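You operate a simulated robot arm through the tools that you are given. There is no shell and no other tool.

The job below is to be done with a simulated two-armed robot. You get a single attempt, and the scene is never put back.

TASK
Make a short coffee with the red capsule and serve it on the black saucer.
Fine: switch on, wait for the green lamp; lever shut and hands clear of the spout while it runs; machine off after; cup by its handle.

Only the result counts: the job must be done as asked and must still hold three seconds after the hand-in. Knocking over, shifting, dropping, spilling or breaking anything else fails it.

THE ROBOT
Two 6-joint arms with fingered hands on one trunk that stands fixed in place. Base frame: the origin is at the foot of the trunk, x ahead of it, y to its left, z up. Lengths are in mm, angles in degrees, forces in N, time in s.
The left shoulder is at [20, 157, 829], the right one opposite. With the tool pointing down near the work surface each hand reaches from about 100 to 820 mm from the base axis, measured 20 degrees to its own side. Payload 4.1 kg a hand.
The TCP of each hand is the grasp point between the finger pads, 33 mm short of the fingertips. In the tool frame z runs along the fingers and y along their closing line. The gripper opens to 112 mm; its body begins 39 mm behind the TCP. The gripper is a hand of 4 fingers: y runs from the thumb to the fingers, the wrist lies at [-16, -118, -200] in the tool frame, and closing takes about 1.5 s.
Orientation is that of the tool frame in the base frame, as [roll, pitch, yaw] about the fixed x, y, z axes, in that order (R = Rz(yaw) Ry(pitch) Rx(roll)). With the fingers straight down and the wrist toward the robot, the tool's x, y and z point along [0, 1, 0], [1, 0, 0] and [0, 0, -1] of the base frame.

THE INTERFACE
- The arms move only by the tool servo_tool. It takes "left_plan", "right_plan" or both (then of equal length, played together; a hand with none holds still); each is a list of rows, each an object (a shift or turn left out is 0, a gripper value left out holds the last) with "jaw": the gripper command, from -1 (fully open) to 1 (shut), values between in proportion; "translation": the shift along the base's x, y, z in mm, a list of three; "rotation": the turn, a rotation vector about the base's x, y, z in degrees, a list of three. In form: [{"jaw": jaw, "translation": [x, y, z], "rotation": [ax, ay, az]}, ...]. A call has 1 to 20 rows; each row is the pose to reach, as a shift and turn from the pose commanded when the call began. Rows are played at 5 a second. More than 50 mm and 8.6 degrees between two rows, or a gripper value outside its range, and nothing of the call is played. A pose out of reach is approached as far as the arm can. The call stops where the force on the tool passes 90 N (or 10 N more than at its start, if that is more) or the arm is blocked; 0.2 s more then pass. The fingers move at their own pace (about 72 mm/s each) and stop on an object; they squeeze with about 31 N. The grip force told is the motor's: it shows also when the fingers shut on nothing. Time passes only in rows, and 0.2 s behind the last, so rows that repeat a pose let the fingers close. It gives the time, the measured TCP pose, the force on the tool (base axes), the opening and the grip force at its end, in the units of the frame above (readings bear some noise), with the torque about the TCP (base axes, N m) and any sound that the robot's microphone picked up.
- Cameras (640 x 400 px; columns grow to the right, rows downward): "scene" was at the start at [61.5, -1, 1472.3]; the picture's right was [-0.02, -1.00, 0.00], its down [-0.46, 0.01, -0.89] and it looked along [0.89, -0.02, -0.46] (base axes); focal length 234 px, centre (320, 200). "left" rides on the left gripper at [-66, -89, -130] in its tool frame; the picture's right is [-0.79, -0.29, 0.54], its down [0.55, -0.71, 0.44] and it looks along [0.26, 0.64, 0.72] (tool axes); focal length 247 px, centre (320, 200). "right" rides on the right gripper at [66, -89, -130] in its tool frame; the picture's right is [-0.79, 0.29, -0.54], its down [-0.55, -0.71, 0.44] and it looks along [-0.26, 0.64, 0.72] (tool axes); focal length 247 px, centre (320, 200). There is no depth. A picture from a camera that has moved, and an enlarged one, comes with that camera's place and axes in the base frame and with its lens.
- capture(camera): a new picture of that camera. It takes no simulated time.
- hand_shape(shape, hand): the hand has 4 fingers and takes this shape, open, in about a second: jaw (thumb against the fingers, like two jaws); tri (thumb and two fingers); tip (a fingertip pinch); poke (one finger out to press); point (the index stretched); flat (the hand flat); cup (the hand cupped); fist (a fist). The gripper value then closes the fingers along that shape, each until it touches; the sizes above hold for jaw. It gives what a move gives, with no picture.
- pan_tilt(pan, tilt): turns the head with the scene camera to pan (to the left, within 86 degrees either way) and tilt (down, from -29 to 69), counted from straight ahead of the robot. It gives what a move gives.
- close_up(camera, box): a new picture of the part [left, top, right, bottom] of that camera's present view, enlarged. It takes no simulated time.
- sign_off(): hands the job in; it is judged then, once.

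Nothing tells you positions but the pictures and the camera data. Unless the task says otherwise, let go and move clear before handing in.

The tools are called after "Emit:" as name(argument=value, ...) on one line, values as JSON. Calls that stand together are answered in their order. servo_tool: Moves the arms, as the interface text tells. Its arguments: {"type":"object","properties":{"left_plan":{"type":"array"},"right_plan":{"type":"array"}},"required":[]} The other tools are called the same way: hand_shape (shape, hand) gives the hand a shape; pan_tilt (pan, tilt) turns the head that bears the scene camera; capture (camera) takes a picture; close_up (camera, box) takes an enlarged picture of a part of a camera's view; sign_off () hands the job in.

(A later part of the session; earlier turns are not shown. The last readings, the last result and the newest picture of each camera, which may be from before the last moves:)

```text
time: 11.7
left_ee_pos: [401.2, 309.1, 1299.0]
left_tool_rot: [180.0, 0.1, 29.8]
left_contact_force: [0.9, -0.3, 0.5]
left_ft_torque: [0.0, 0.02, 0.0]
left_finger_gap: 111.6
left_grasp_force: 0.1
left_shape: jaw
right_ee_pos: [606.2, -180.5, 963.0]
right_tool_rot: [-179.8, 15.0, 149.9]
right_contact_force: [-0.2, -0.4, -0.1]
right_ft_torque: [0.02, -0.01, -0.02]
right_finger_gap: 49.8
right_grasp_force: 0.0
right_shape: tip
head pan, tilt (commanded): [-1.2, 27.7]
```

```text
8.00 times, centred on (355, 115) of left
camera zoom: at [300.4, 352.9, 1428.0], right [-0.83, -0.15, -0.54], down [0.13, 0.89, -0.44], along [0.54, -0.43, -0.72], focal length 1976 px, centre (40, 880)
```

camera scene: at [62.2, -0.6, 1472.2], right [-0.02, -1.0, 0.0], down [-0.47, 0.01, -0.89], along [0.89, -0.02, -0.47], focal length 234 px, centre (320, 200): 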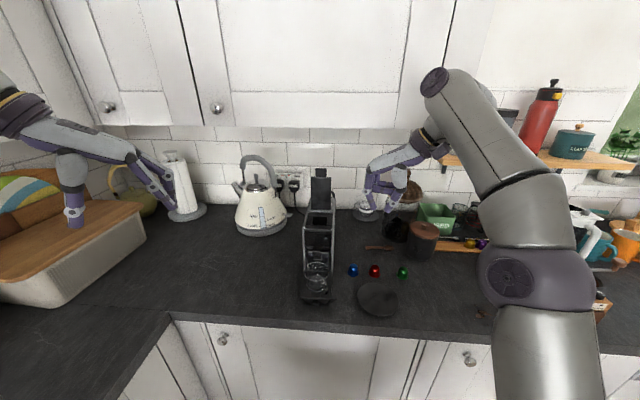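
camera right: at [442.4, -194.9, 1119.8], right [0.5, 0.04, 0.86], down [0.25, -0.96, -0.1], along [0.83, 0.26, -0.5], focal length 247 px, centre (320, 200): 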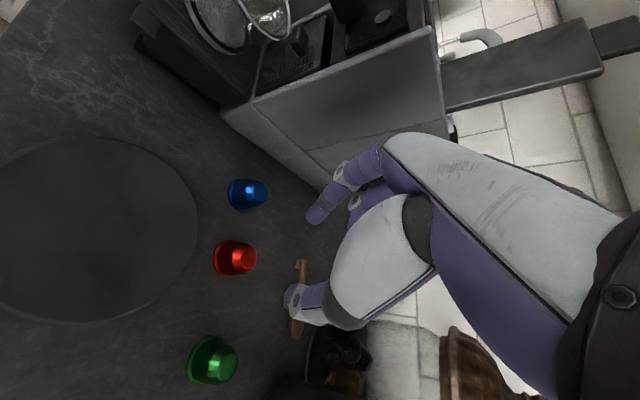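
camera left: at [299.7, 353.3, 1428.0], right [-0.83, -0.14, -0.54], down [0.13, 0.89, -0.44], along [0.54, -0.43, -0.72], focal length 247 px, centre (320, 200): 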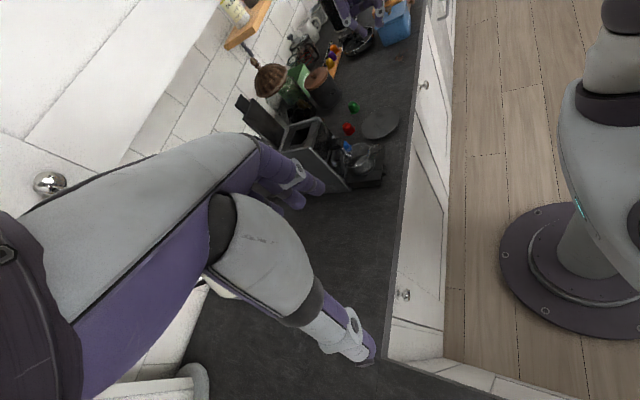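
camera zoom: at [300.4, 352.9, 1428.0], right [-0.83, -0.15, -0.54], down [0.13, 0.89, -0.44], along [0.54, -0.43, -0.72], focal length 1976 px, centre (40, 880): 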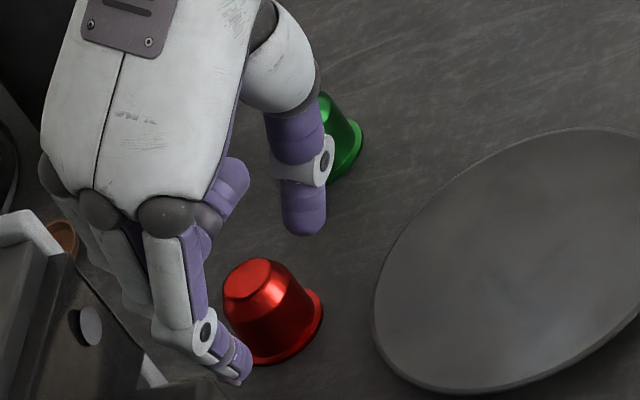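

The fingertips now straddle the red capsule, with the thumb and index on either side at mid-height. I'll make a small centring correction and close the pinch.

Emit:
servo_tool(right_plan=[{"jaw": 0.1, "translation": [-1.5, -2.5, -3]}, {"jaw": 0.1, "translation": [-1.5, -2.5, -3]}, {"jaw": 0.4, "translation": [-1.5, -2.5, -3]}, {"jaw": 0.7, "translation": [-1.5, -2.5, -3]}, {"jaw": 1, "translation": [-1.5, -2.5, -3]}, {"jaw": 1, "translation": [-1.5, -2.5, -3]}, {"jaw": 1, "translation": [-1.5, -2.5, -3]}, {"jaw": 1, "translation": [-1.5, -2.5, -3]}])

Emit:
close_up(camera="right", box=[170, 160, 350, 340])

Emit:
close_up(camera="scene", box=[340, 230, 420, 300])

```text
time: 13.5
left_ee_pos: [402.4, 307.9, 1298.1]
left_tool_rot: [179.9, 0.0, 29.8]
left_contact_force: [-0.1, -0.2, 0.3]
left_ft_torque: [-0.01, 0.03, -0.03]
left_finger_gap: 111.7
left_grasp_force: 0.0
left_shape: jaw
right_ee_pos: [604.5, -184.7, 962.1]
right_tool_rot: [-179.9, 15.0, 149.8]
right_contact_force: [-0.1, -0.9, 0.7]
right_ft_torque: [0.0, 0.0, 0.01]
right_finger_gap: 13.2
right_grasp_force: 31.3
right_shape: tip
head pan, tilt (commanded): [-1.2, 27.7]
```

```text
2.22 times, centred on (260, 250) of right
camera zoom: at [476.3, -212.6, 1069.3], right [0.69, -0.07, 0.72], down [0.2, -0.94, -0.28], along [0.7, 0.34, -0.63], focal length 549 px, centre (453, 89)
```

zoom: 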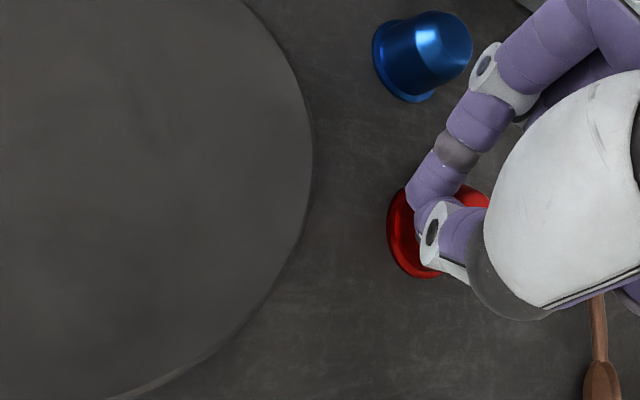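

```text
5.71 times, centred on (380, 265) of scene
camera zoom: at [61.5, -1.0, 1472.3], right [-0.02, -1.0, 0.0], down [-0.46, 0.01, -0.89], along [0.89, -0.02, -0.46], focal length 1338 px, centre (-23, -171)
```

zoom: 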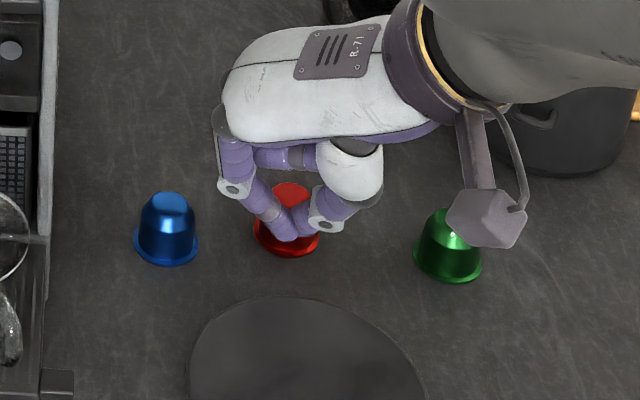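

The fingers met in front of the capsule, on its robot side, instead of around it, so my depth was short. I'll reopen and look before correcting.

Emit:
servo_tool(right_plan=[{"jaw": 0.5}, {"jaw": 0.1}, {"jaw": 0.1}, {"jaw": 0.1}])

Emit:
close_up(camera="right", box=[170, 160, 350, 340])

Emit:
close_up(camera="scene", box=[340, 230, 420, 300])

Emit:
close_up(camera="left", box=[325, 90, 385, 140])

```text
time: 14.5
left_ee_pos: [401.2, 308.8, 1300.0]
left_tool_rot: [-179.9, 0.0, 29.7]
left_contact_force: [-1.1, -0.1, -0.3]
left_ft_torque: [-0.01, -0.02, 0.03]
left_finger_gap: 111.9
left_grasp_force: 0.0
left_shape: jaw
right_ee_pos: [605.2, -183.4, 960.2]
right_tool_rot: [-179.9, 15.0, 149.8]
right_contact_force: [-0.1, -0.1, 0.1]
right_ft_torque: [-0.03, 0.03, 0.01]
right_finger_gap: 49.9
right_grasp_force: 0.1
right_shape: tip
head pan, tilt (commanded): [-1.2, 27.7]
```

```text
2.22 times, centred on (260, 250) of right
camera zoom: at [476.3, -212.6, 1069.3], right [0.69, -0.07, 0.72], down [0.2, -0.94, -0.28], along [0.7, 0.34, -0.63], focal length 549 px, centre (453, 89)
```

zoom: 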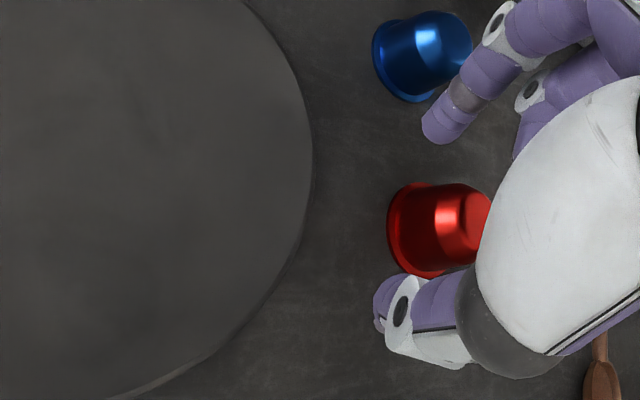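

```text
5.71 times, centred on (380, 265) of scene
camera zoom: at [61.5, -1.0, 1472.3], right [-0.02, -1.0, 0.0], down [-0.46, 0.01, -0.89], along [0.89, -0.02, -0.46], focal length 1338 px, centre (-23, -171)
```

zoom: 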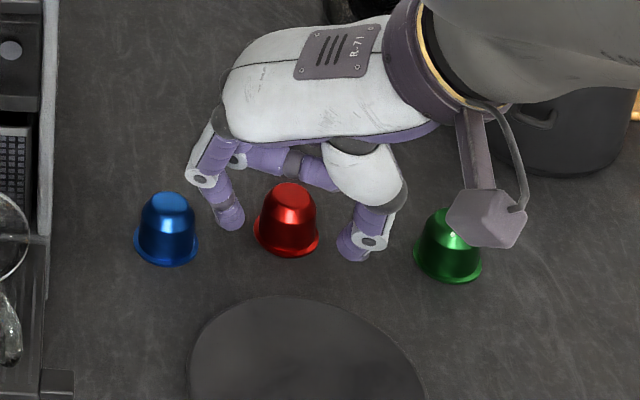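

```text
8.00 times, centred on (355, 115) of left
camera zoom: at [300.4, 352.9, 1428.0], right [-0.83, -0.15, -0.54], down [0.13, 0.89, -0.44], along [0.54, -0.43, -0.72], focal length 1976 px, centre (40, 880)
```

zoom: 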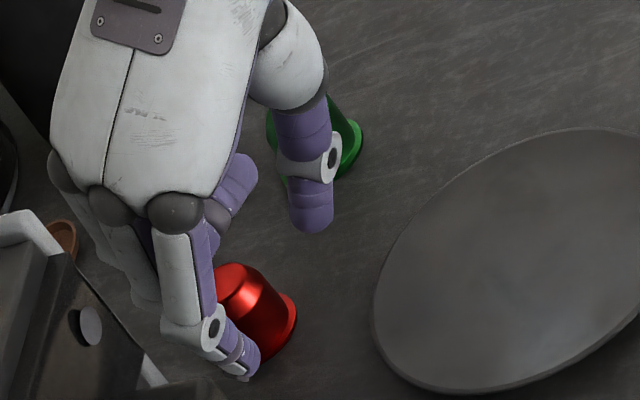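

Re-triangulating with the scene and right cameras, which agree to 0.5 mm, puts the counter at z≈905, lower than I thought, and the red capsule now at (632,-191). I'll shift the open pinch forward and down around it.

Emit:
servo_tool(right_plan=[{"jaw": 0.1, "translation": [12, -3, 3]}, {"translation": [23.5, -5.5, 3]}, {"translation": [23.5, -5.5, -4]}, {"translation": [23.5, -5.5, -10]}, {"translation": [23.5, -5.5, -10]}])

Emit:
close_up(camera="right", box=[170, 160, 350, 340])

Emit:
close_up(camera="scene", box=[340, 230, 420, 300])

Emit:
close_up(camera="left", box=[325, 90, 385, 140])

```text
time: 15.7
left_ee_pos: [402.9, 308.3, 1298.1]
left_tool_rot: [180.0, 0.0, 29.9]
left_contact_force: [-0.3, -0.2, -1.0]
left_ft_torque: [-0.02, 0.01, -0.01]
left_finger_gap: 112.0
left_grasp_force: 0.1
left_shape: jaw
right_ee_pos: [628.9, -190.2, 950.1]
right_tool_rot: [-179.9, 15.0, 149.9]
right_contact_force: [0.7, -0.6, -0.7]
right_ft_torque: [-0.03, 0.02, -0.01]
right_finger_gap: 49.7
right_grasp_force: 0.0
right_shape: tip
head pan, tilt (commanded): [-1.2, 27.7]
```

```text
2.22 times, centred on (260, 250) of right
camera zoom: at [499.6, -219.1, 1058.5], right [0.69, -0.07, 0.72], down [0.2, -0.94, -0.28], along [0.7, 0.34, -0.63], focal length 549 px, centre (453, 89)
```

zoom: 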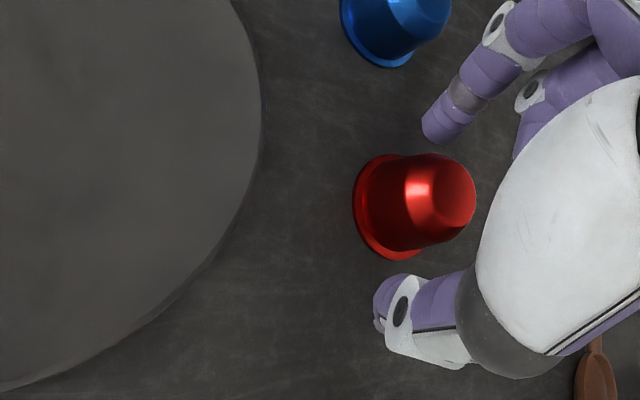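

```text
5.71 times, centred on (380, 265) of scene
camera zoom: at [61.5, -1.0, 1472.3], right [-0.02, -1.0, 0.0], down [-0.46, 0.01, -0.89], along [0.89, -0.02, -0.46], focal length 1338 px, centre (-23, -171)
```

zoom: 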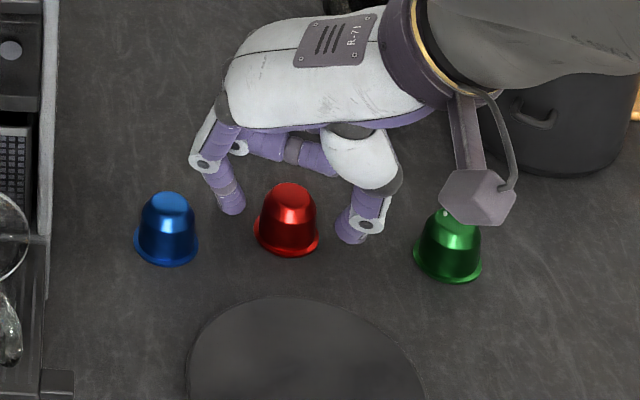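

```text
8.00 times, centred on (355, 115) of left
camera zoom: at [300.4, 352.9, 1428.0], right [-0.83, -0.15, -0.54], down [0.13, 0.89, -0.44], along [0.54, -0.43, -0.72], focal length 1976 px, centre (40, 880)
```

zoom: 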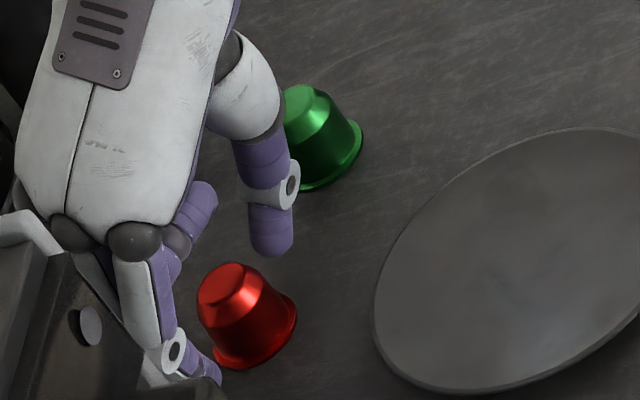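

All three views now show the capsule centred between thumb and index. I'll apply a small correction and close again.

Emit:
servo_tool(right_plan=[{"jaw": 0.1, "translation": [1.5, 2.5, -3]}, {"jaw": 0.1, "translation": [1.5, 2.5, -3]}, {"jaw": 0.3, "translation": [1.5, 2.5, -3]}, {"jaw": 0.5, "translation": [1.5, 2.5, -3]}, {"jaw": 0.8, "translation": [1.5, 2.5, -3]}, {"jaw": 1, "translation": [1.5, 2.5, -3]}, {"jaw": 1, "translation": [1.5, 2.5, -3]}, {"jaw": 1, "translation": [1.5, 2.5, -3]}])

Emit:
close_up(camera="right", box=[170, 160, 350, 340])

Emit:
close_up(camera="scene", box=[340, 230, 420, 300])

Emit:
close_up(camera="left", box=[325, 90, 385, 140])

```text
time: 17.5
left_ee_pos: [401.5, 308.1, 1298.7]
left_tool_rot: [-180.0, 0.0, 29.8]
left_contact_force: [0.0, 0.1, -0.7]
left_ft_torque: [0.06, -0.03, -0.03]
left_finger_gap: 111.7
left_grasp_force: 0.0
left_shape: jaw
right_ee_pos: [630.0, -186.4, 946.6]
right_tool_rot: [-179.8, 14.9, 149.9]
right_contact_force: [0.1, 0.8, 1.9]
right_ft_torque: [0.05, 0.01, -0.04]
right_finger_gap: 26.1
right_grasp_force: 31.3
right_shape: tip
head pan, tilt (commanded): [-1.2, 27.7]
```

```text
2.22 times, centred on (260, 250) of right
camera zoom: at [501.6, -216.1, 1054.8], right [0.69, -0.07, 0.72], down [0.2, -0.94, -0.28], along [0.7, 0.34, -0.63], focal length 549 px, centre (453, 89)
```

zoom: 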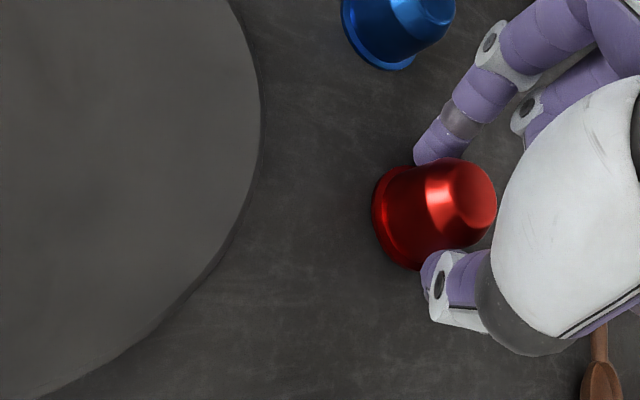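

```text
5.71 times, centred on (380, 265) of scene
camera zoom: at [61.4, -1.0, 1472.3], right [-0.02, -1.0, 0.0], down [-0.46, 0.01, -0.89], along [0.89, -0.02, -0.46], focal length 1338 px, centre (-23, -171)
```

zoom: 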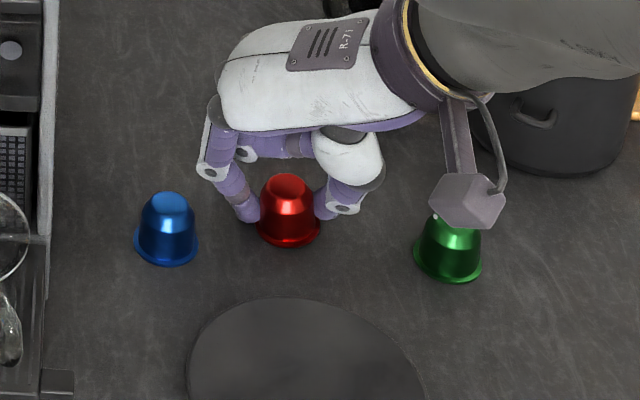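

```text
8.00 times, centred on (355, 115) of left
camera zoom: at [300.3, 352.9, 1428.0], right [-0.83, -0.15, -0.54], down [0.13, 0.89, -0.44], along [0.54, -0.43, -0.72], focal length 1976 px, centre (40, 880)
```

zoom: 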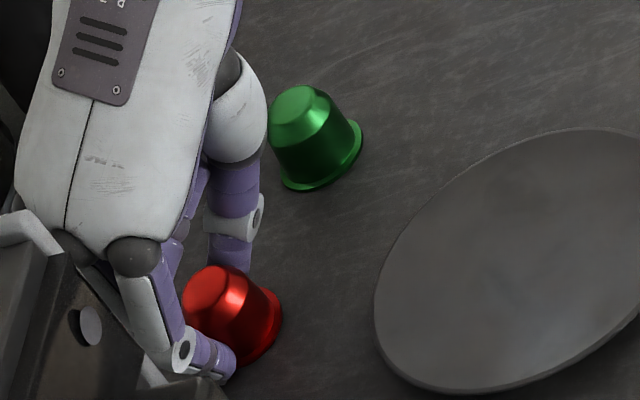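

Grip gap is 26 mm with 31 N, so the capsule is held. I'll lift it straight up and check.

Emit:
servo_tool(right_plan=[{"jaw": 1, "translation": [0, 0, 15]}, {"translation": [0, 0, 40]}, {"translation": [-5, 0, 70]}, {"translation": [-10, 0, 100]}, {"translation": [-10, 0, 100]}])

Emit:
capture(camera="right")

Emit:
close_up(camera="scene", box=[330, 170, 430, 270])

Emit:
close_up(camera="left", box=[290, 70, 390, 150])

```text
time: 18.7
left_ee_pos: [401.1, 308.6, 1297.7]
left_tool_rot: [180.0, -0.1, 29.8]
left_contact_force: [0.3, -0.2, 0.3]
left_ft_torque: [0.03, 0.01, 0.03]
left_finger_gap: 111.6
left_grasp_force: 0.1
left_shape: jaw
right_ee_pos: [619.0, -186.3, 1049.0]
right_tool_rot: [-179.9, 15.0, 149.9]
right_contact_force: [-0.4, -0.7, 0.2]
right_ft_torque: [0.02, 0.0, -0.02]
right_finger_gap: 25.8
right_grasp_force: 31.2
right_shape: tip
head pan, tilt (commanded): [-1.2, 27.7]
```

```text
taken
camera right: at [490.7, -215.3, 1157.0], right [0.69, -0.07, 0.72], down [0.2, -0.94, -0.28], along [0.7, 0.34, -0.63], focal length 247 px, centre (320, 200)
```

right: 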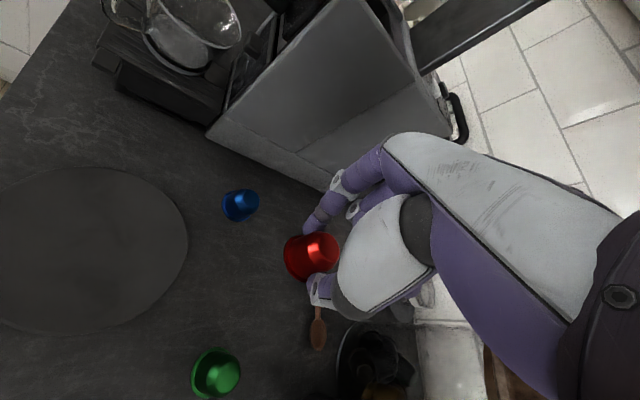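

```text
4.00 times, centred on (380, 220) of scene
camera zoom: at [61.6, -1.0, 1472.3], right [-0.02, -1.0, 0.0], down [-0.46, 0.01, -0.89], along [0.89, -0.02, -0.46], focal length 937 px, centre (80, 120)
```

zoom: 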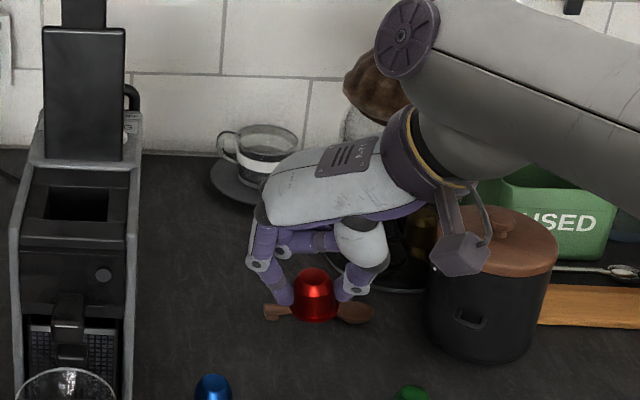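

```text
5.00 times, centred on (340, 110) of left
camera zoom: at [300.4, 352.9, 1428.0], right [-0.83, -0.15, -0.54], down [0.13, 0.89, -0.44], along [0.54, -0.43, -0.72], focal length 1235 px, centre (220, 650)
```

zoom: 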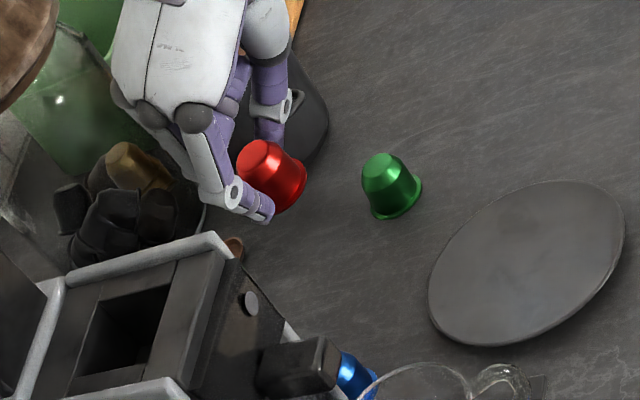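

The red capsule is held upright. The slot re-triangulates to centre (630,-11), rim z≈1107, about 45×44 mm, machine yaw about -4°, with the lid just behind it at x≈670. I'll raise the capsule and carry it toward the slot while turning the hand so its back stays clear of the lid.

Emit:
servo_tool(right_plan=[{"jaw": 1, "translation": [-10, 0, 40]}, {"translation": [-18, 0, 80]}, {"translation": [-18, 0, 115], "rotation": [-0.6, -1.65, 5]}, {"translation": [-18, 20, 127], "rotation": [-1.2, -3.3, 10]}, {"translation": [-16, 50, 127], "rotation": [-1.8, -4.95, 15]}, {"translation": [-14, 80, 127], "rotation": [-2.41, -6.61, 19.97]}, {"translation": [-12, 100, 127], "rotation": [-2.41, -6.61, 19.97]}, {"translation": [-12, 100, 127], "rotation": [-2.41, -6.61, 19.97]}])

Emit:
capture(camera="right")

Emit:
close_up(camera="scene", box=[280, 140, 400, 240])

Emit:
close_up(camera="left", box=[230, 70, 370, 170])

```text
time: 20.5
left_ee_pos: [400.6, 308.1, 1299.0]
left_tool_rot: [180.0, 0.0, 29.7]
left_contact_force: [0.1, 1.1, -0.6]
left_ft_torque: [0.02, 0.02, 0.01]
left_finger_gap: 111.8
left_grasp_force: 0.0
left_shape: jaw
right_ee_pos: [610.9, -88.0, 1171.9]
right_tool_rot: [-179.9, 22.0, 170.0]
right_contact_force: [-0.9, 0.8, 1.3]
right_ft_torque: [-0.01, -0.03, -0.01]
right_finger_gap: 26.1
right_grasp_force: 30.7
right_shape: tip
head pan, tilt (commanded): [-1.2, 27.7]
```

```text
taken
camera right: at [486.2, -156.2, 1268.0], right [0.58, 0.19, 0.8], down [0.54, -0.82, -0.2], along [0.61, 0.54, -0.57], focal length 247 px, centre (320, 200)
```

right: 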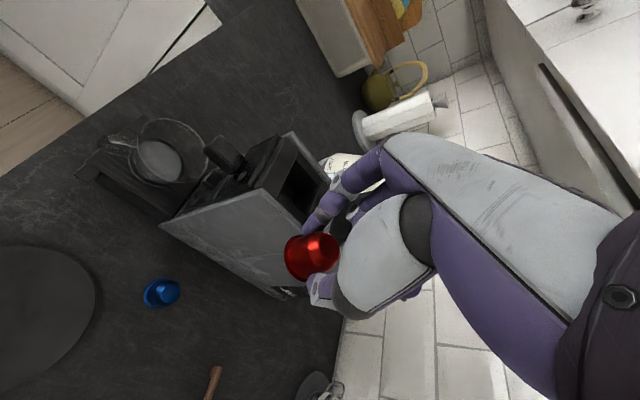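

```text
4.00 times, centred on (340, 190) of scene
camera zoom: at [61.5, -1.1, 1472.3], right [-0.02, -1.0, 0.0], down [-0.46, 0.01, -0.89], along [0.89, -0.02, -0.46], focal length 937 px, centre (240, 240)
```

zoom: 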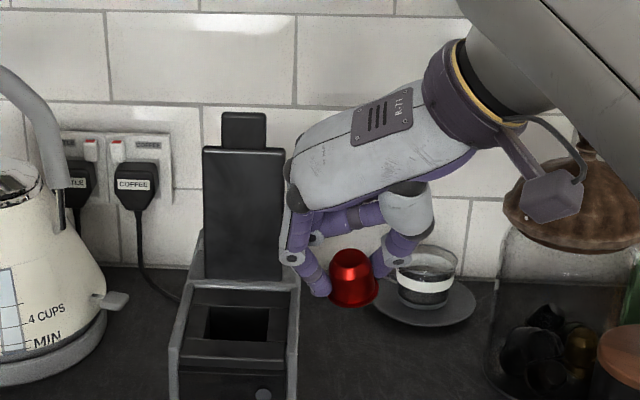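

```text
4.00 times, centred on (300, 120) of left
camera zoom: at [300.3, 352.8, 1428.1], right [-0.83, -0.15, -0.54], down [0.13, 0.89, -0.44], along [0.54, -0.43, -0.72], focal length 988 px, centre (400, 520)
```

zoom: 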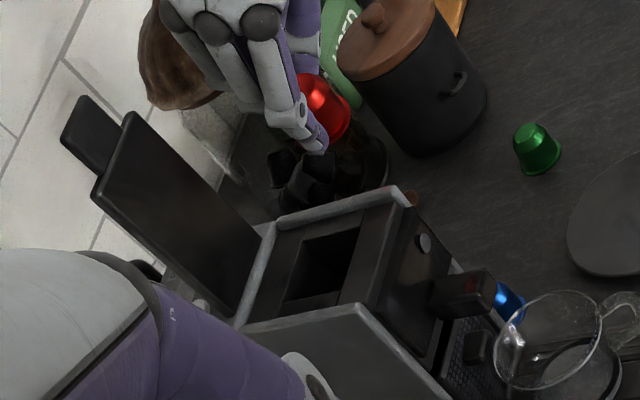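

The capsule is well above the machine and the hand clears the lid by about 15 mm. I'll slide it over the slot at this height and then check alignment.

Emit:
servo_tool(right_plan=[{"jaw": 1, "translation": [0, 25, 2]}, {"translation": [0, 50, 2]}, {"translation": [0, 70, 2]}, {"translation": [0, 82, 2]}, {"translation": [0, 82, 2]}])

Emit:
close_up(camera="right", box=[200, 130, 400, 320])

Emit:
close_up(camera="scene", box=[280, 170, 360, 240])

Emit:
close_up(camera="left", box=[230, 70, 370, 170])

```text
time: 21.7
left_ee_pos: [400.8, 308.5, 1299.5]
left_tool_rot: [180.0, 0.0, 29.9]
left_contact_force: [0.2, -0.7, 0.0]
left_ft_torque: [0.0, 0.0, -0.02]
left_finger_gap: 111.8
left_grasp_force: 0.1
left_shape: jaw
right_ee_pos: [608.0, -4.2, 1175.9]
right_tool_rot: [-179.9, 22.0, 169.8]
right_contact_force: [-0.5, -0.4, 0.4]
right_ft_torque: [0.0, -0.03, 0.01]
right_finger_gap: 25.8
right_grasp_force: 30.9
right_shape: tip
head pan, tilt (commanded): [-1.2, 27.7]
```

```text
2.11 times, centred on (300, 225) of right
camera zoom: at [484.3, -72.9, 1271.1], right [0.58, 0.19, 0.8], down [0.54, -0.82, -0.2], along [0.61, 0.54, -0.57], focal length 520 px, centre (362, 147)
```

zoom: 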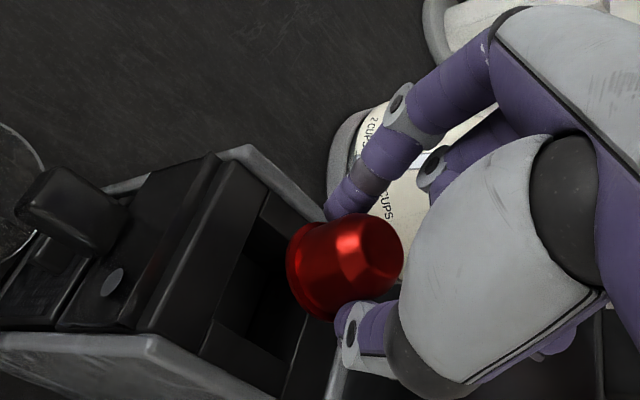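

```text
5.71 times, centred on (320, 205) of scene
camera zoom: at [61.5, -1.0, 1472.3], right [-0.02, -1.0, 0.0], down [-0.46, 0.01, -0.89], along [0.89, -0.02, -0.46], focal length 1338 px, centre (320, 171)
```

zoom: 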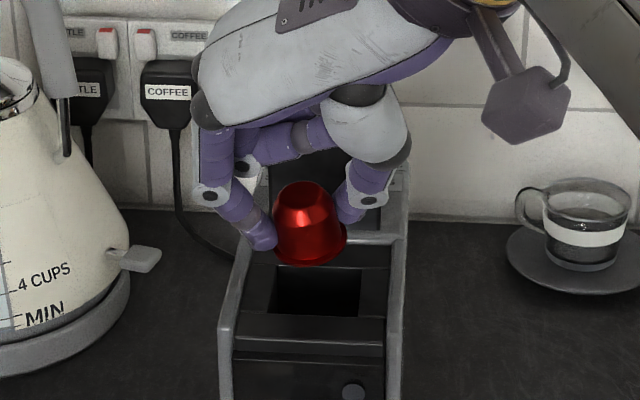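

```text
4.00 times, centred on (300, 120) of left
camera zoom: at [300.4, 352.9, 1428.0], right [-0.83, -0.15, -0.54], down [0.13, 0.89, -0.44], along [0.54, -0.43, -0.72], focal length 988 px, centre (400, 520)
```

zoom: 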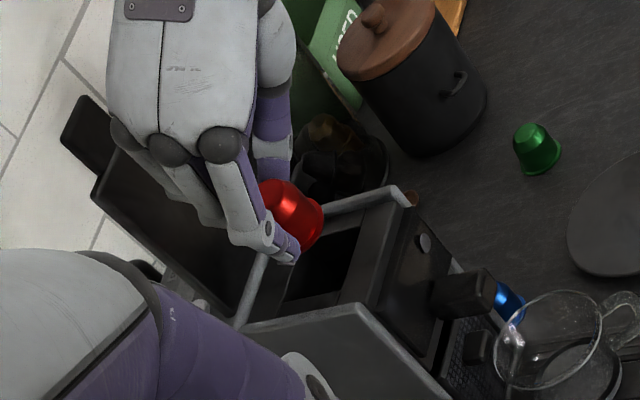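

The capsule flange is at about (620,-8,1138) against a slot centre of (630,-11,1107). I'll correct laterally and go down partway.

Emit:
servo_tool(right_plan=[{"jaw": 1, "translation": [5, -1.5, -5]}, {"translation": [10, -3, -12]}, {"translation": [10, -3, -18]}, {"translation": [10, -3, -18]}])

Emit:
close_up(camera="right", box=[200, 130, 400, 320])

Emit:
close_up(camera="scene", box=[290, 190, 350, 240])

Emit:
close_up(camera="left", box=[240, 90, 340, 160])

```text
time: 22.7
left_ee_pos: [400.3, 308.8, 1298.8]
left_tool_rot: [-180.0, 0.1, 29.8]
left_contact_force: [0.1, 0.1, 0.1]
left_ft_torque: [0.01, 0.01, 0.03]
left_finger_gap: 111.5
left_grasp_force: 0.0
left_shape: jaw
right_ee_pos: [619.2, -8.9, 1156.8]
right_tool_rot: [-179.9, 21.9, 169.8]
right_contact_force: [-0.3, 0.2, 0.1]
right_ft_torque: [-0.03, 0.02, -0.01]
right_finger_gap: 25.5
right_grasp_force: 31.4
right_shape: tip
head pan, tilt (commanded): [-1.2, 27.7]
```

```text
2.11 times, centred on (300, 225) of right
camera zoom: at [495.7, -77.0, 1252.7], right [0.58, 0.19, 0.8], down [0.54, -0.82, -0.2], along [0.61, 0.54, -0.57], focal length 520 px, centre (362, 147)
```

zoom: 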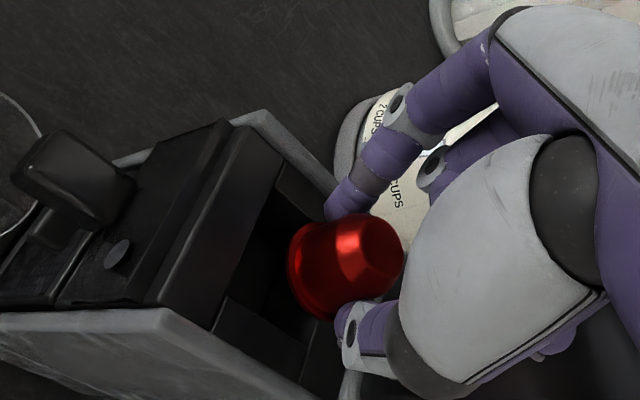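

```text
8.00 times, centred on (320, 215) of scene
camera zoom: at [61.5, -1.0, 1472.3], right [-0.02, -1.0, 0.0], down [-0.46, 0.01, -0.89], along [0.89, -0.02, -0.46], focal length 1873 px, centre (320, 80)
```

zoom: 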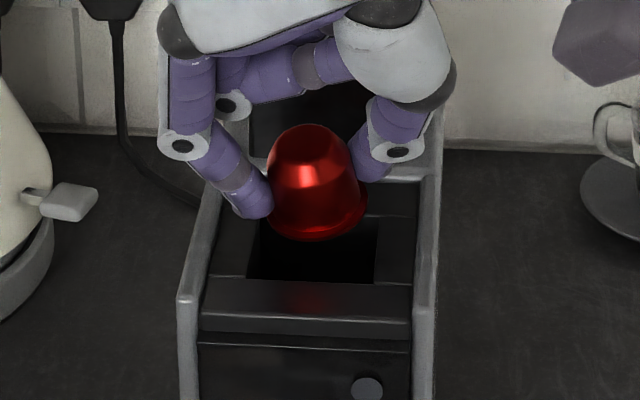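

```text
5.71 times, centred on (290, 125) of left
camera zoom: at [300.4, 352.9, 1428.0], right [-0.83, -0.15, -0.54], down [0.13, 0.89, -0.44], along [0.54, -0.43, -0.72], focal length 1411 px, centre (491, 629)
```

zoom: 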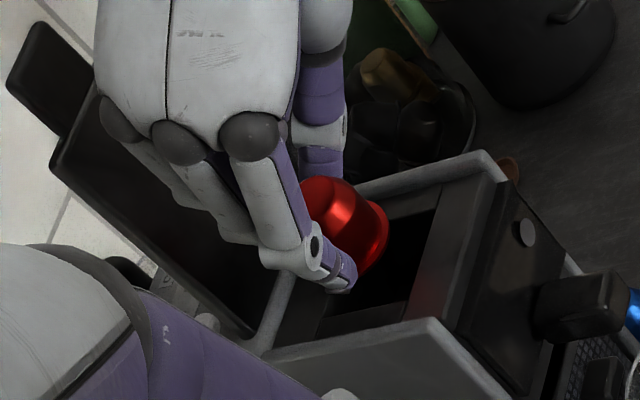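

Estimated flange is about (634,-11,1116), perhaps 3-4 mm too far back. I'll zoom in on the right camera to compare the flange with the slot edges.

Emit:
close_up(camera="right", box=[230, 150, 330, 250])

Emit:
close_up(camera="right", box=[235, 190, 335, 310])

Emit:
close_up(camera="left", box=[275, 105, 335, 155])

Emit:
close_up(camera="scene", box=[300, 200, 340, 230])

```text
4.00 times, centred on (280, 200) of right
camera zoom: at [495.7, -77.0, 1252.7], right [0.58, 0.19, 0.8], down [0.54, -0.82, -0.2], along [0.61, 0.54, -0.57], focal length 988 px, centre (480, 200)
```

zoom: 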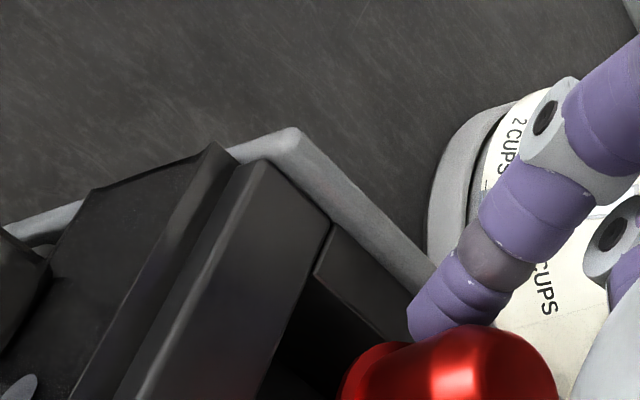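

```text
3.33 times, centred on (285, 250) of right
camera zoom: at [495.7, -77.0, 1252.7], right [0.58, 0.19, 0.8], down [0.54, -0.82, -0.2], along [0.61, 0.54, -0.57], focal length 823 px, centre (437, 33)
```

zoom: 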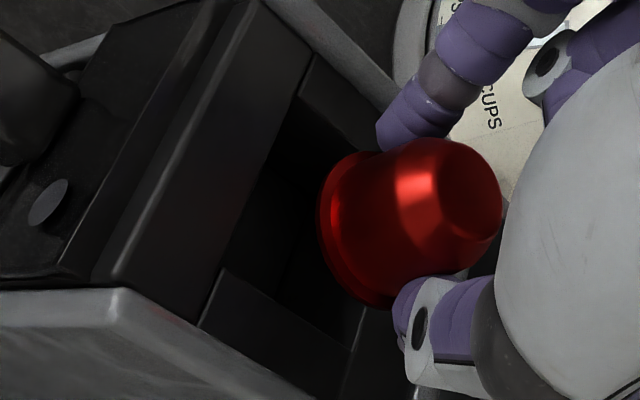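

```text
8.00 times, centred on (305, 130) of left
camera zoom: at [300.4, 352.9, 1428.0], right [-0.83, -0.15, -0.54], down [0.13, 0.89, -0.44], along [0.54, -0.43, -0.72], focal length 1976 px, centre (440, 760)
```

zoom: 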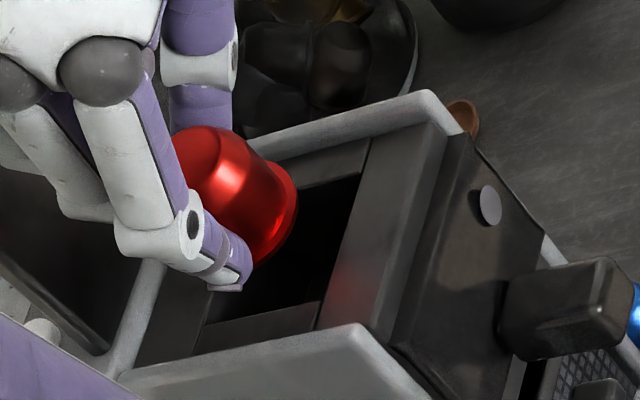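

```text
13.33 times, centred on (320, 215) of scene
camera zoom: at [61.5, -1.0, 1472.3], right [-0.02, -1.0, 0.0], down [-0.46, 0.01, -0.89], along [0.89, -0.02, -0.46], focal length 3122 px, centre (320, 0)
```

zoom: 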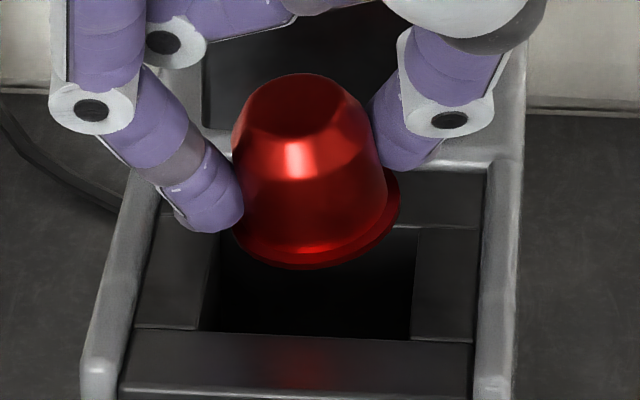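

The slot outline matches my estimate. The capsule looks a few mm too far back, so I'll shift it -5 mm in x and lower 8 mm, then compare again at nearly the same plane as the rim.

Emit:
servo_tool(right_plan=[{"jaw": 1, "translation": [-3, 0, -2]}, {"translation": [-5, 0, -5]}, {"translation": [-5, 0, -8]}, {"translation": [-5, 0, -8]}])

Emit:
close_up(camera="right", box=[235, 190, 335, 310])

Emit:
close_up(camera="left", box=[275, 105, 335, 155])

Emit:
close_up(camera="scene", box=[300, 200, 340, 230])

```text
time: 23.7
left_ee_pos: [401.7, 309.0, 1297.5]
left_tool_rot: [-180.0, 0.0, 29.8]
left_contact_force: [-0.2, 0.4, 0.5]
left_ft_torque: [-0.05, 0.01, 0.02]
left_finger_gap: 111.6
left_grasp_force: 0.1
left_shape: jaw
right_ee_pos: [612.8, -7.0, 1149.5]
right_tool_rot: [-180.0, 22.1, 169.8]
right_contact_force: [0.2, 0.5, 0.0]
right_ft_torque: [0.03, 0.0, -0.02]
right_finger_gap: 25.9
right_grasp_force: 31.1
right_shape: tip
head pan, tilt (commanded): [-1.2, 27.7]
```

```text
3.33 times, centred on (285, 250) of right
camera zoom: at [489.4, -76.7, 1246.2], right [0.58, 0.19, 0.8], down [0.54, -0.82, -0.2], along [0.61, 0.54, -0.57], focal length 823 px, centre (437, 33)
```

zoom: 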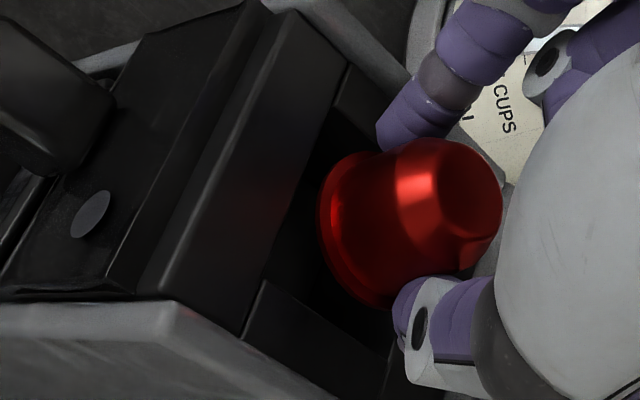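

```text
8.00 times, centred on (305, 130) of left
camera zoom: at [300.4, 352.9, 1428.0], right [-0.83, -0.15, -0.54], down [0.13, 0.89, -0.44], along [0.54, -0.43, -0.72], focal length 1976 px, centre (440, 760)
```

zoom: 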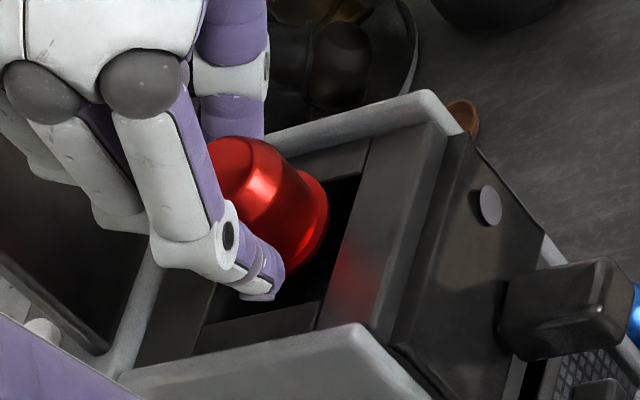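

```text
13.33 times, centred on (320, 215) of scene
camera zoom: at [61.5, -1.0, 1472.3], right [-0.02, -1.0, 0.0], down [-0.46, 0.01, -0.89], along [0.89, -0.02, -0.46], focal length 3122 px, centre (320, 0)
```

zoom: 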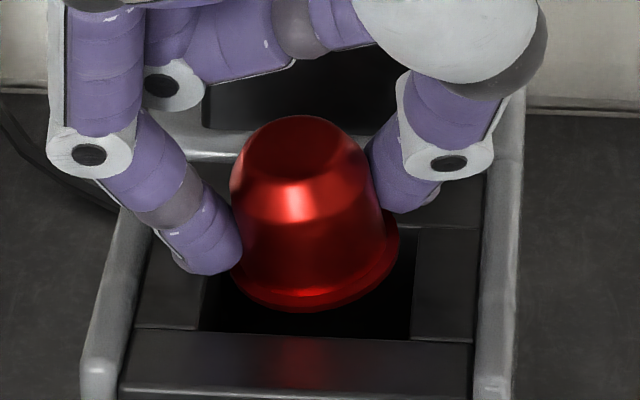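

The flange is now centred over the slot within about 2 mm. I'll lower the last 4 mm and open the fingers just enough to drop the capsule.

Emit:
servo_tool(right_plan=[{"jaw": 1, "translation": [0, 0, -2]}, {"jaw": 1, "translation": [0, 0, -4]}, {"jaw": 1, "translation": [0, 0, -4]}, {"jaw": 0.45, "translation": [0, 0, -4]}, {"jaw": 0.38, "translation": [0, 0, -4]}, {"jaw": 0.38, "translation": [0, 0, -4]}, {"jaw": 0.38, "translation": [0, 0, -4]}])

Emit:
close_up(camera="right", box=[235, 190, 335, 310])

Emit:
close_up(camera="left", box=[275, 105, 335, 155])

Emit:
close_up(camera="scene", box=[300, 200, 340, 230])

```text
time: 25.3
left_ee_pos: [401.9, 308.2, 1298.4]
left_tool_rot: [179.9, 0.1, 29.7]
left_contact_force: [-0.1, 0.1, 0.1]
left_ft_torque: [0.0, 0.0, -0.02]
left_finger_gap: 111.7
left_grasp_force: 0.0
left_shape: jaw
right_ee_pos: [612.8, -8.7, 1147.0]
right_tool_rot: [-179.9, 22.1, 169.8]
right_contact_force: [0.1, 0.0, -0.1]
right_ft_torque: [0.0, 0.01, -0.01]
right_finger_gap: 34.5
right_grasp_force: 0.0
right_shape: tip
head pan, tilt (commanded): [-1.2, 27.7]
```

```text
3.33 times, centred on (285, 250) of right
camera zoom: at [489.4, -76.3, 1242.4], right [0.58, 0.19, 0.8], down [0.54, -0.82, -0.2], along [0.61, 0.54, -0.57], focal length 823 px, centre (437, 33)
```

zoom: 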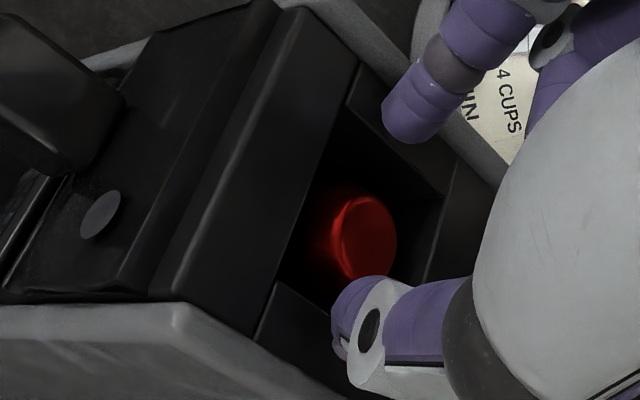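

```text
8.00 times, centred on (305, 130) of left
camera zoom: at [300.4, 352.9, 1428.0], right [-0.83, -0.15, -0.54], down [0.13, 0.89, -0.44], along [0.54, -0.43, -0.72], focal length 1976 px, centre (440, 760)
```

zoom: 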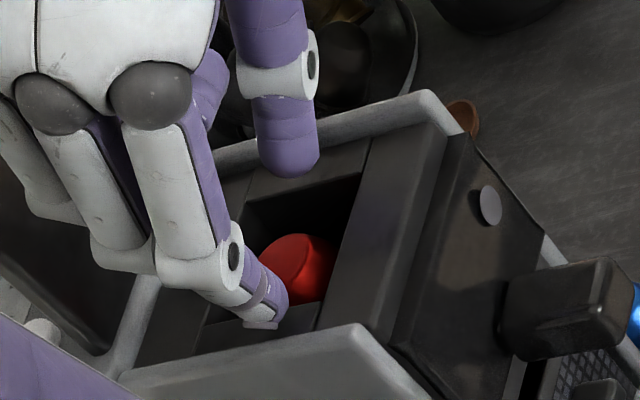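

```text
13.33 times, centred on (320, 215) of scene
camera zoom: at [61.5, -1.0, 1472.3], right [-0.02, -1.0, 0.0], down [-0.46, 0.01, -0.89], along [0.89, -0.02, -0.46], focal length 3122 px, centre (320, 0)
```

zoom: 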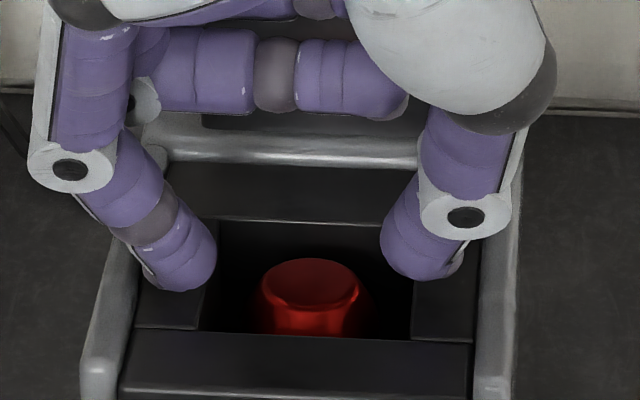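

The red capsule dropped into the slot. I'll withdraw the right hand up and back, clear of the machine, and inspect.

Emit:
servo_tool(right_plan=[{"jaw": 0.38, "translation": [-3, 0, 12]}, {"translation": [-15, 0, 28]}, {"translation": [-40, -5, 40]}, {"translation": [-75, -30, 45]}, {"translation": [-110, -65, 45]}, {"translation": [-140, -105, 45]}, {"translation": [-150, -150, 45]}, {"translation": [-150, -190, 45]}, {"translation": [-150, -190, 45]}])

Emit:
capture(camera="scene")

Emit:
capture(camera="right")

Emit:
close_up(camera="scene", box=[280, 160, 360, 310])

Emit:
close_up(camera="left", box=[230, 80, 390, 190])

```text
time: 27.3
left_ee_pos: [401.5, 308.9, 1298.5]
left_tool_rot: [180.0, 0.1, 29.8]
left_contact_force: [0.9, 0.2, -0.3]
left_ft_torque: [-0.02, 0.02, 0.02]
left_finger_gap: 111.7
left_grasp_force: 0.1
left_shape: jaw
right_ee_pos: [462.3, -198.4, 1191.0]
right_tool_rot: [-179.9, 22.0, 169.8]
right_contact_force: [-0.3, 0.4, -0.3]
right_ft_torque: [0.01, 0.03, 0.0]
right_finger_gap: 34.7
right_grasp_force: 0.0
right_shape: tip
head pan, tilt (commanded): [-1.2, 27.7]
```

```text
taken
camera scene: at [61.5, -0.9, 1472.3], right [-0.02, -1.0, 0.0], down [-0.46, 0.01, -0.89], along [0.89, -0.02, -0.46], focal length 234 px, centre (320, 200)
```

scene: 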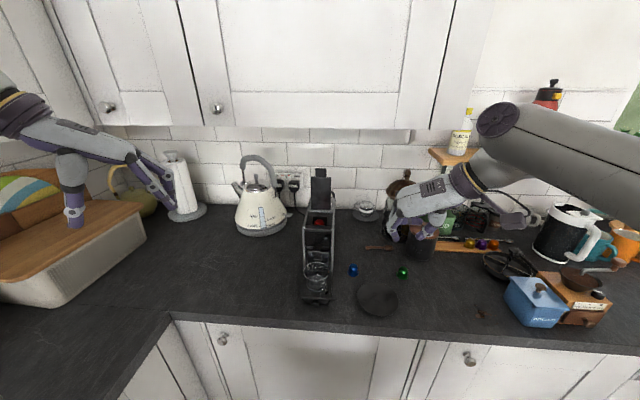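

```text
taken
camera right: at [338.8, -266.8, 1287.2], right [0.58, 0.19, 0.8], down [0.54, -0.82, -0.2], along [0.61, 0.54, -0.57], focal length 247 px, centre (320, 200)
```

right: 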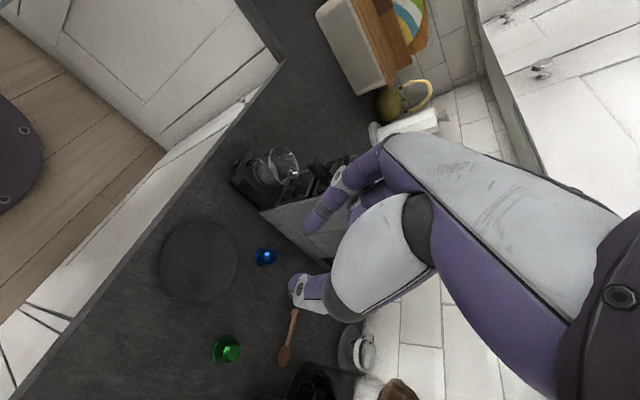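

```text
2.67 times, centred on (320, 235) of scene
camera zoom: at [61.5, -0.9, 1472.3], right [-0.02, -1.0, 0.0], down [-0.46, 0.01, -0.89], along [0.89, -0.02, -0.46], focal length 624 px, centre (320, 107)
```

zoom: 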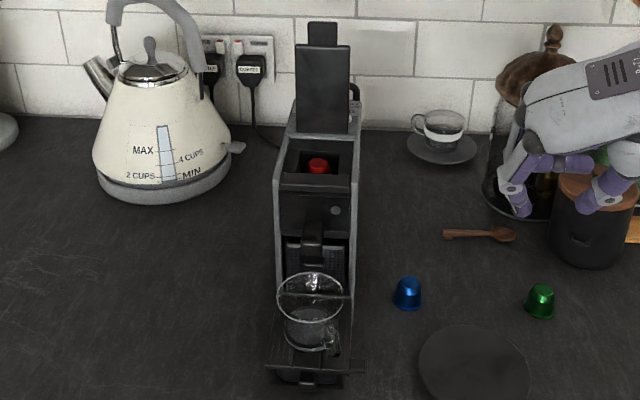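

```text
3.64 times, centred on (310, 135) of left
camera zoom: at [300.4, 353.0, 1428.0], right [-0.83, -0.15, -0.54], down [0.13, 0.89, -0.44], along [0.54, -0.43, -0.72], focal length 898 px, centre (356, 436)
```

zoom: 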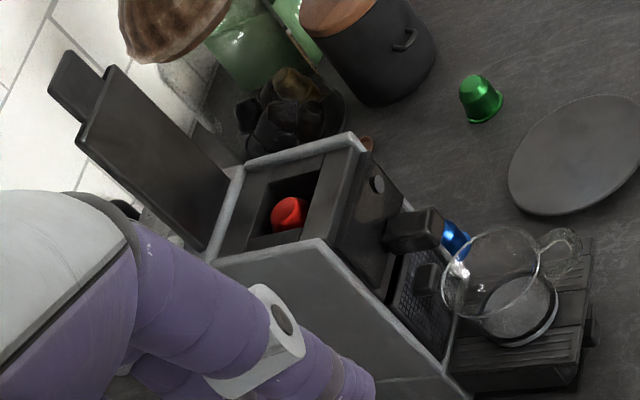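

The capsule is seated in the slot. Before closing the lid, I'll check the wall sockets labelled KETTLE and COFFEE and the machine's rear controls.

Emit:
close_up(camera="scene", box=[270, 160, 315, 200])

Emit:
close_up(camera="left", box=[225, 90, 300, 160])

Emit:
close_up(camera="scene", box=[318, 165, 348, 200])

```text
10.00 times, centred on (292, 180) of scene
camera zoom: at [61.5, -0.9, 1472.3], right [-0.02, -1.0, 0.0], down [-0.46, 0.01, -0.89], along [0.89, -0.02, -0.46], focal length 2342 px, centre (595, 400)
```

zoom: 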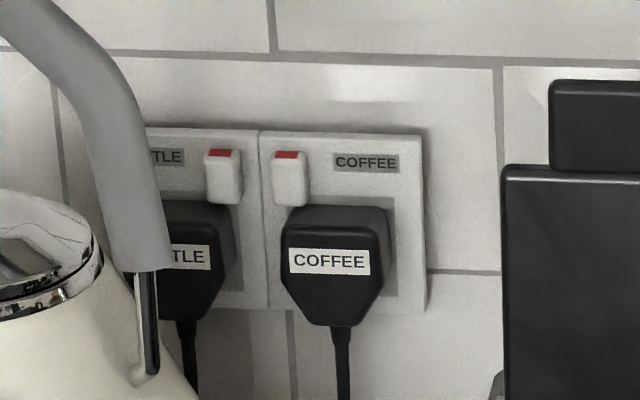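

```text
5.71 times, centred on (262, 125) of left
camera zoom: at [300.4, 353.0, 1428.0], right [-0.83, -0.15, -0.54], down [0.13, 0.89, -0.44], along [0.54, -0.43, -0.72], focal length 1411 px, centre (649, 629)
```

zoom: 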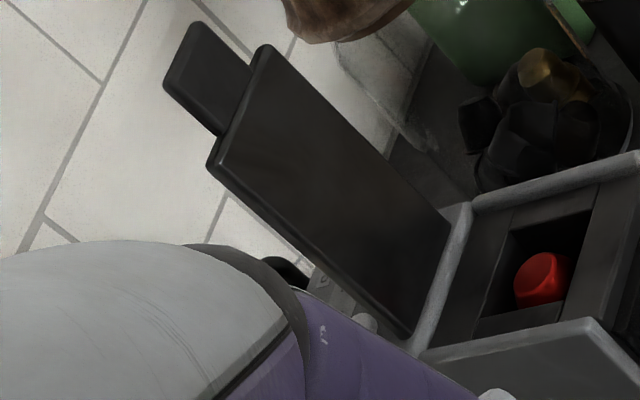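

```text
11.43 times, centred on (333, 182) of scene
camera zoom: at [61.5, -0.9, 1472.3], right [-0.02, -1.0, 0.0], down [-0.46, 0.01, -0.89], along [0.89, -0.02, -0.46], focal length 2676 px, centre (171, 400)
```

zoom: 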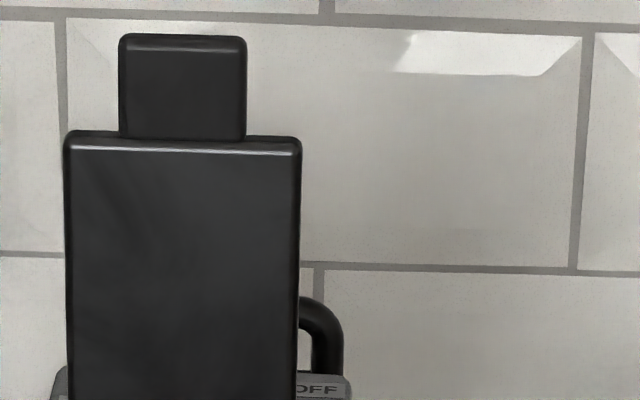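

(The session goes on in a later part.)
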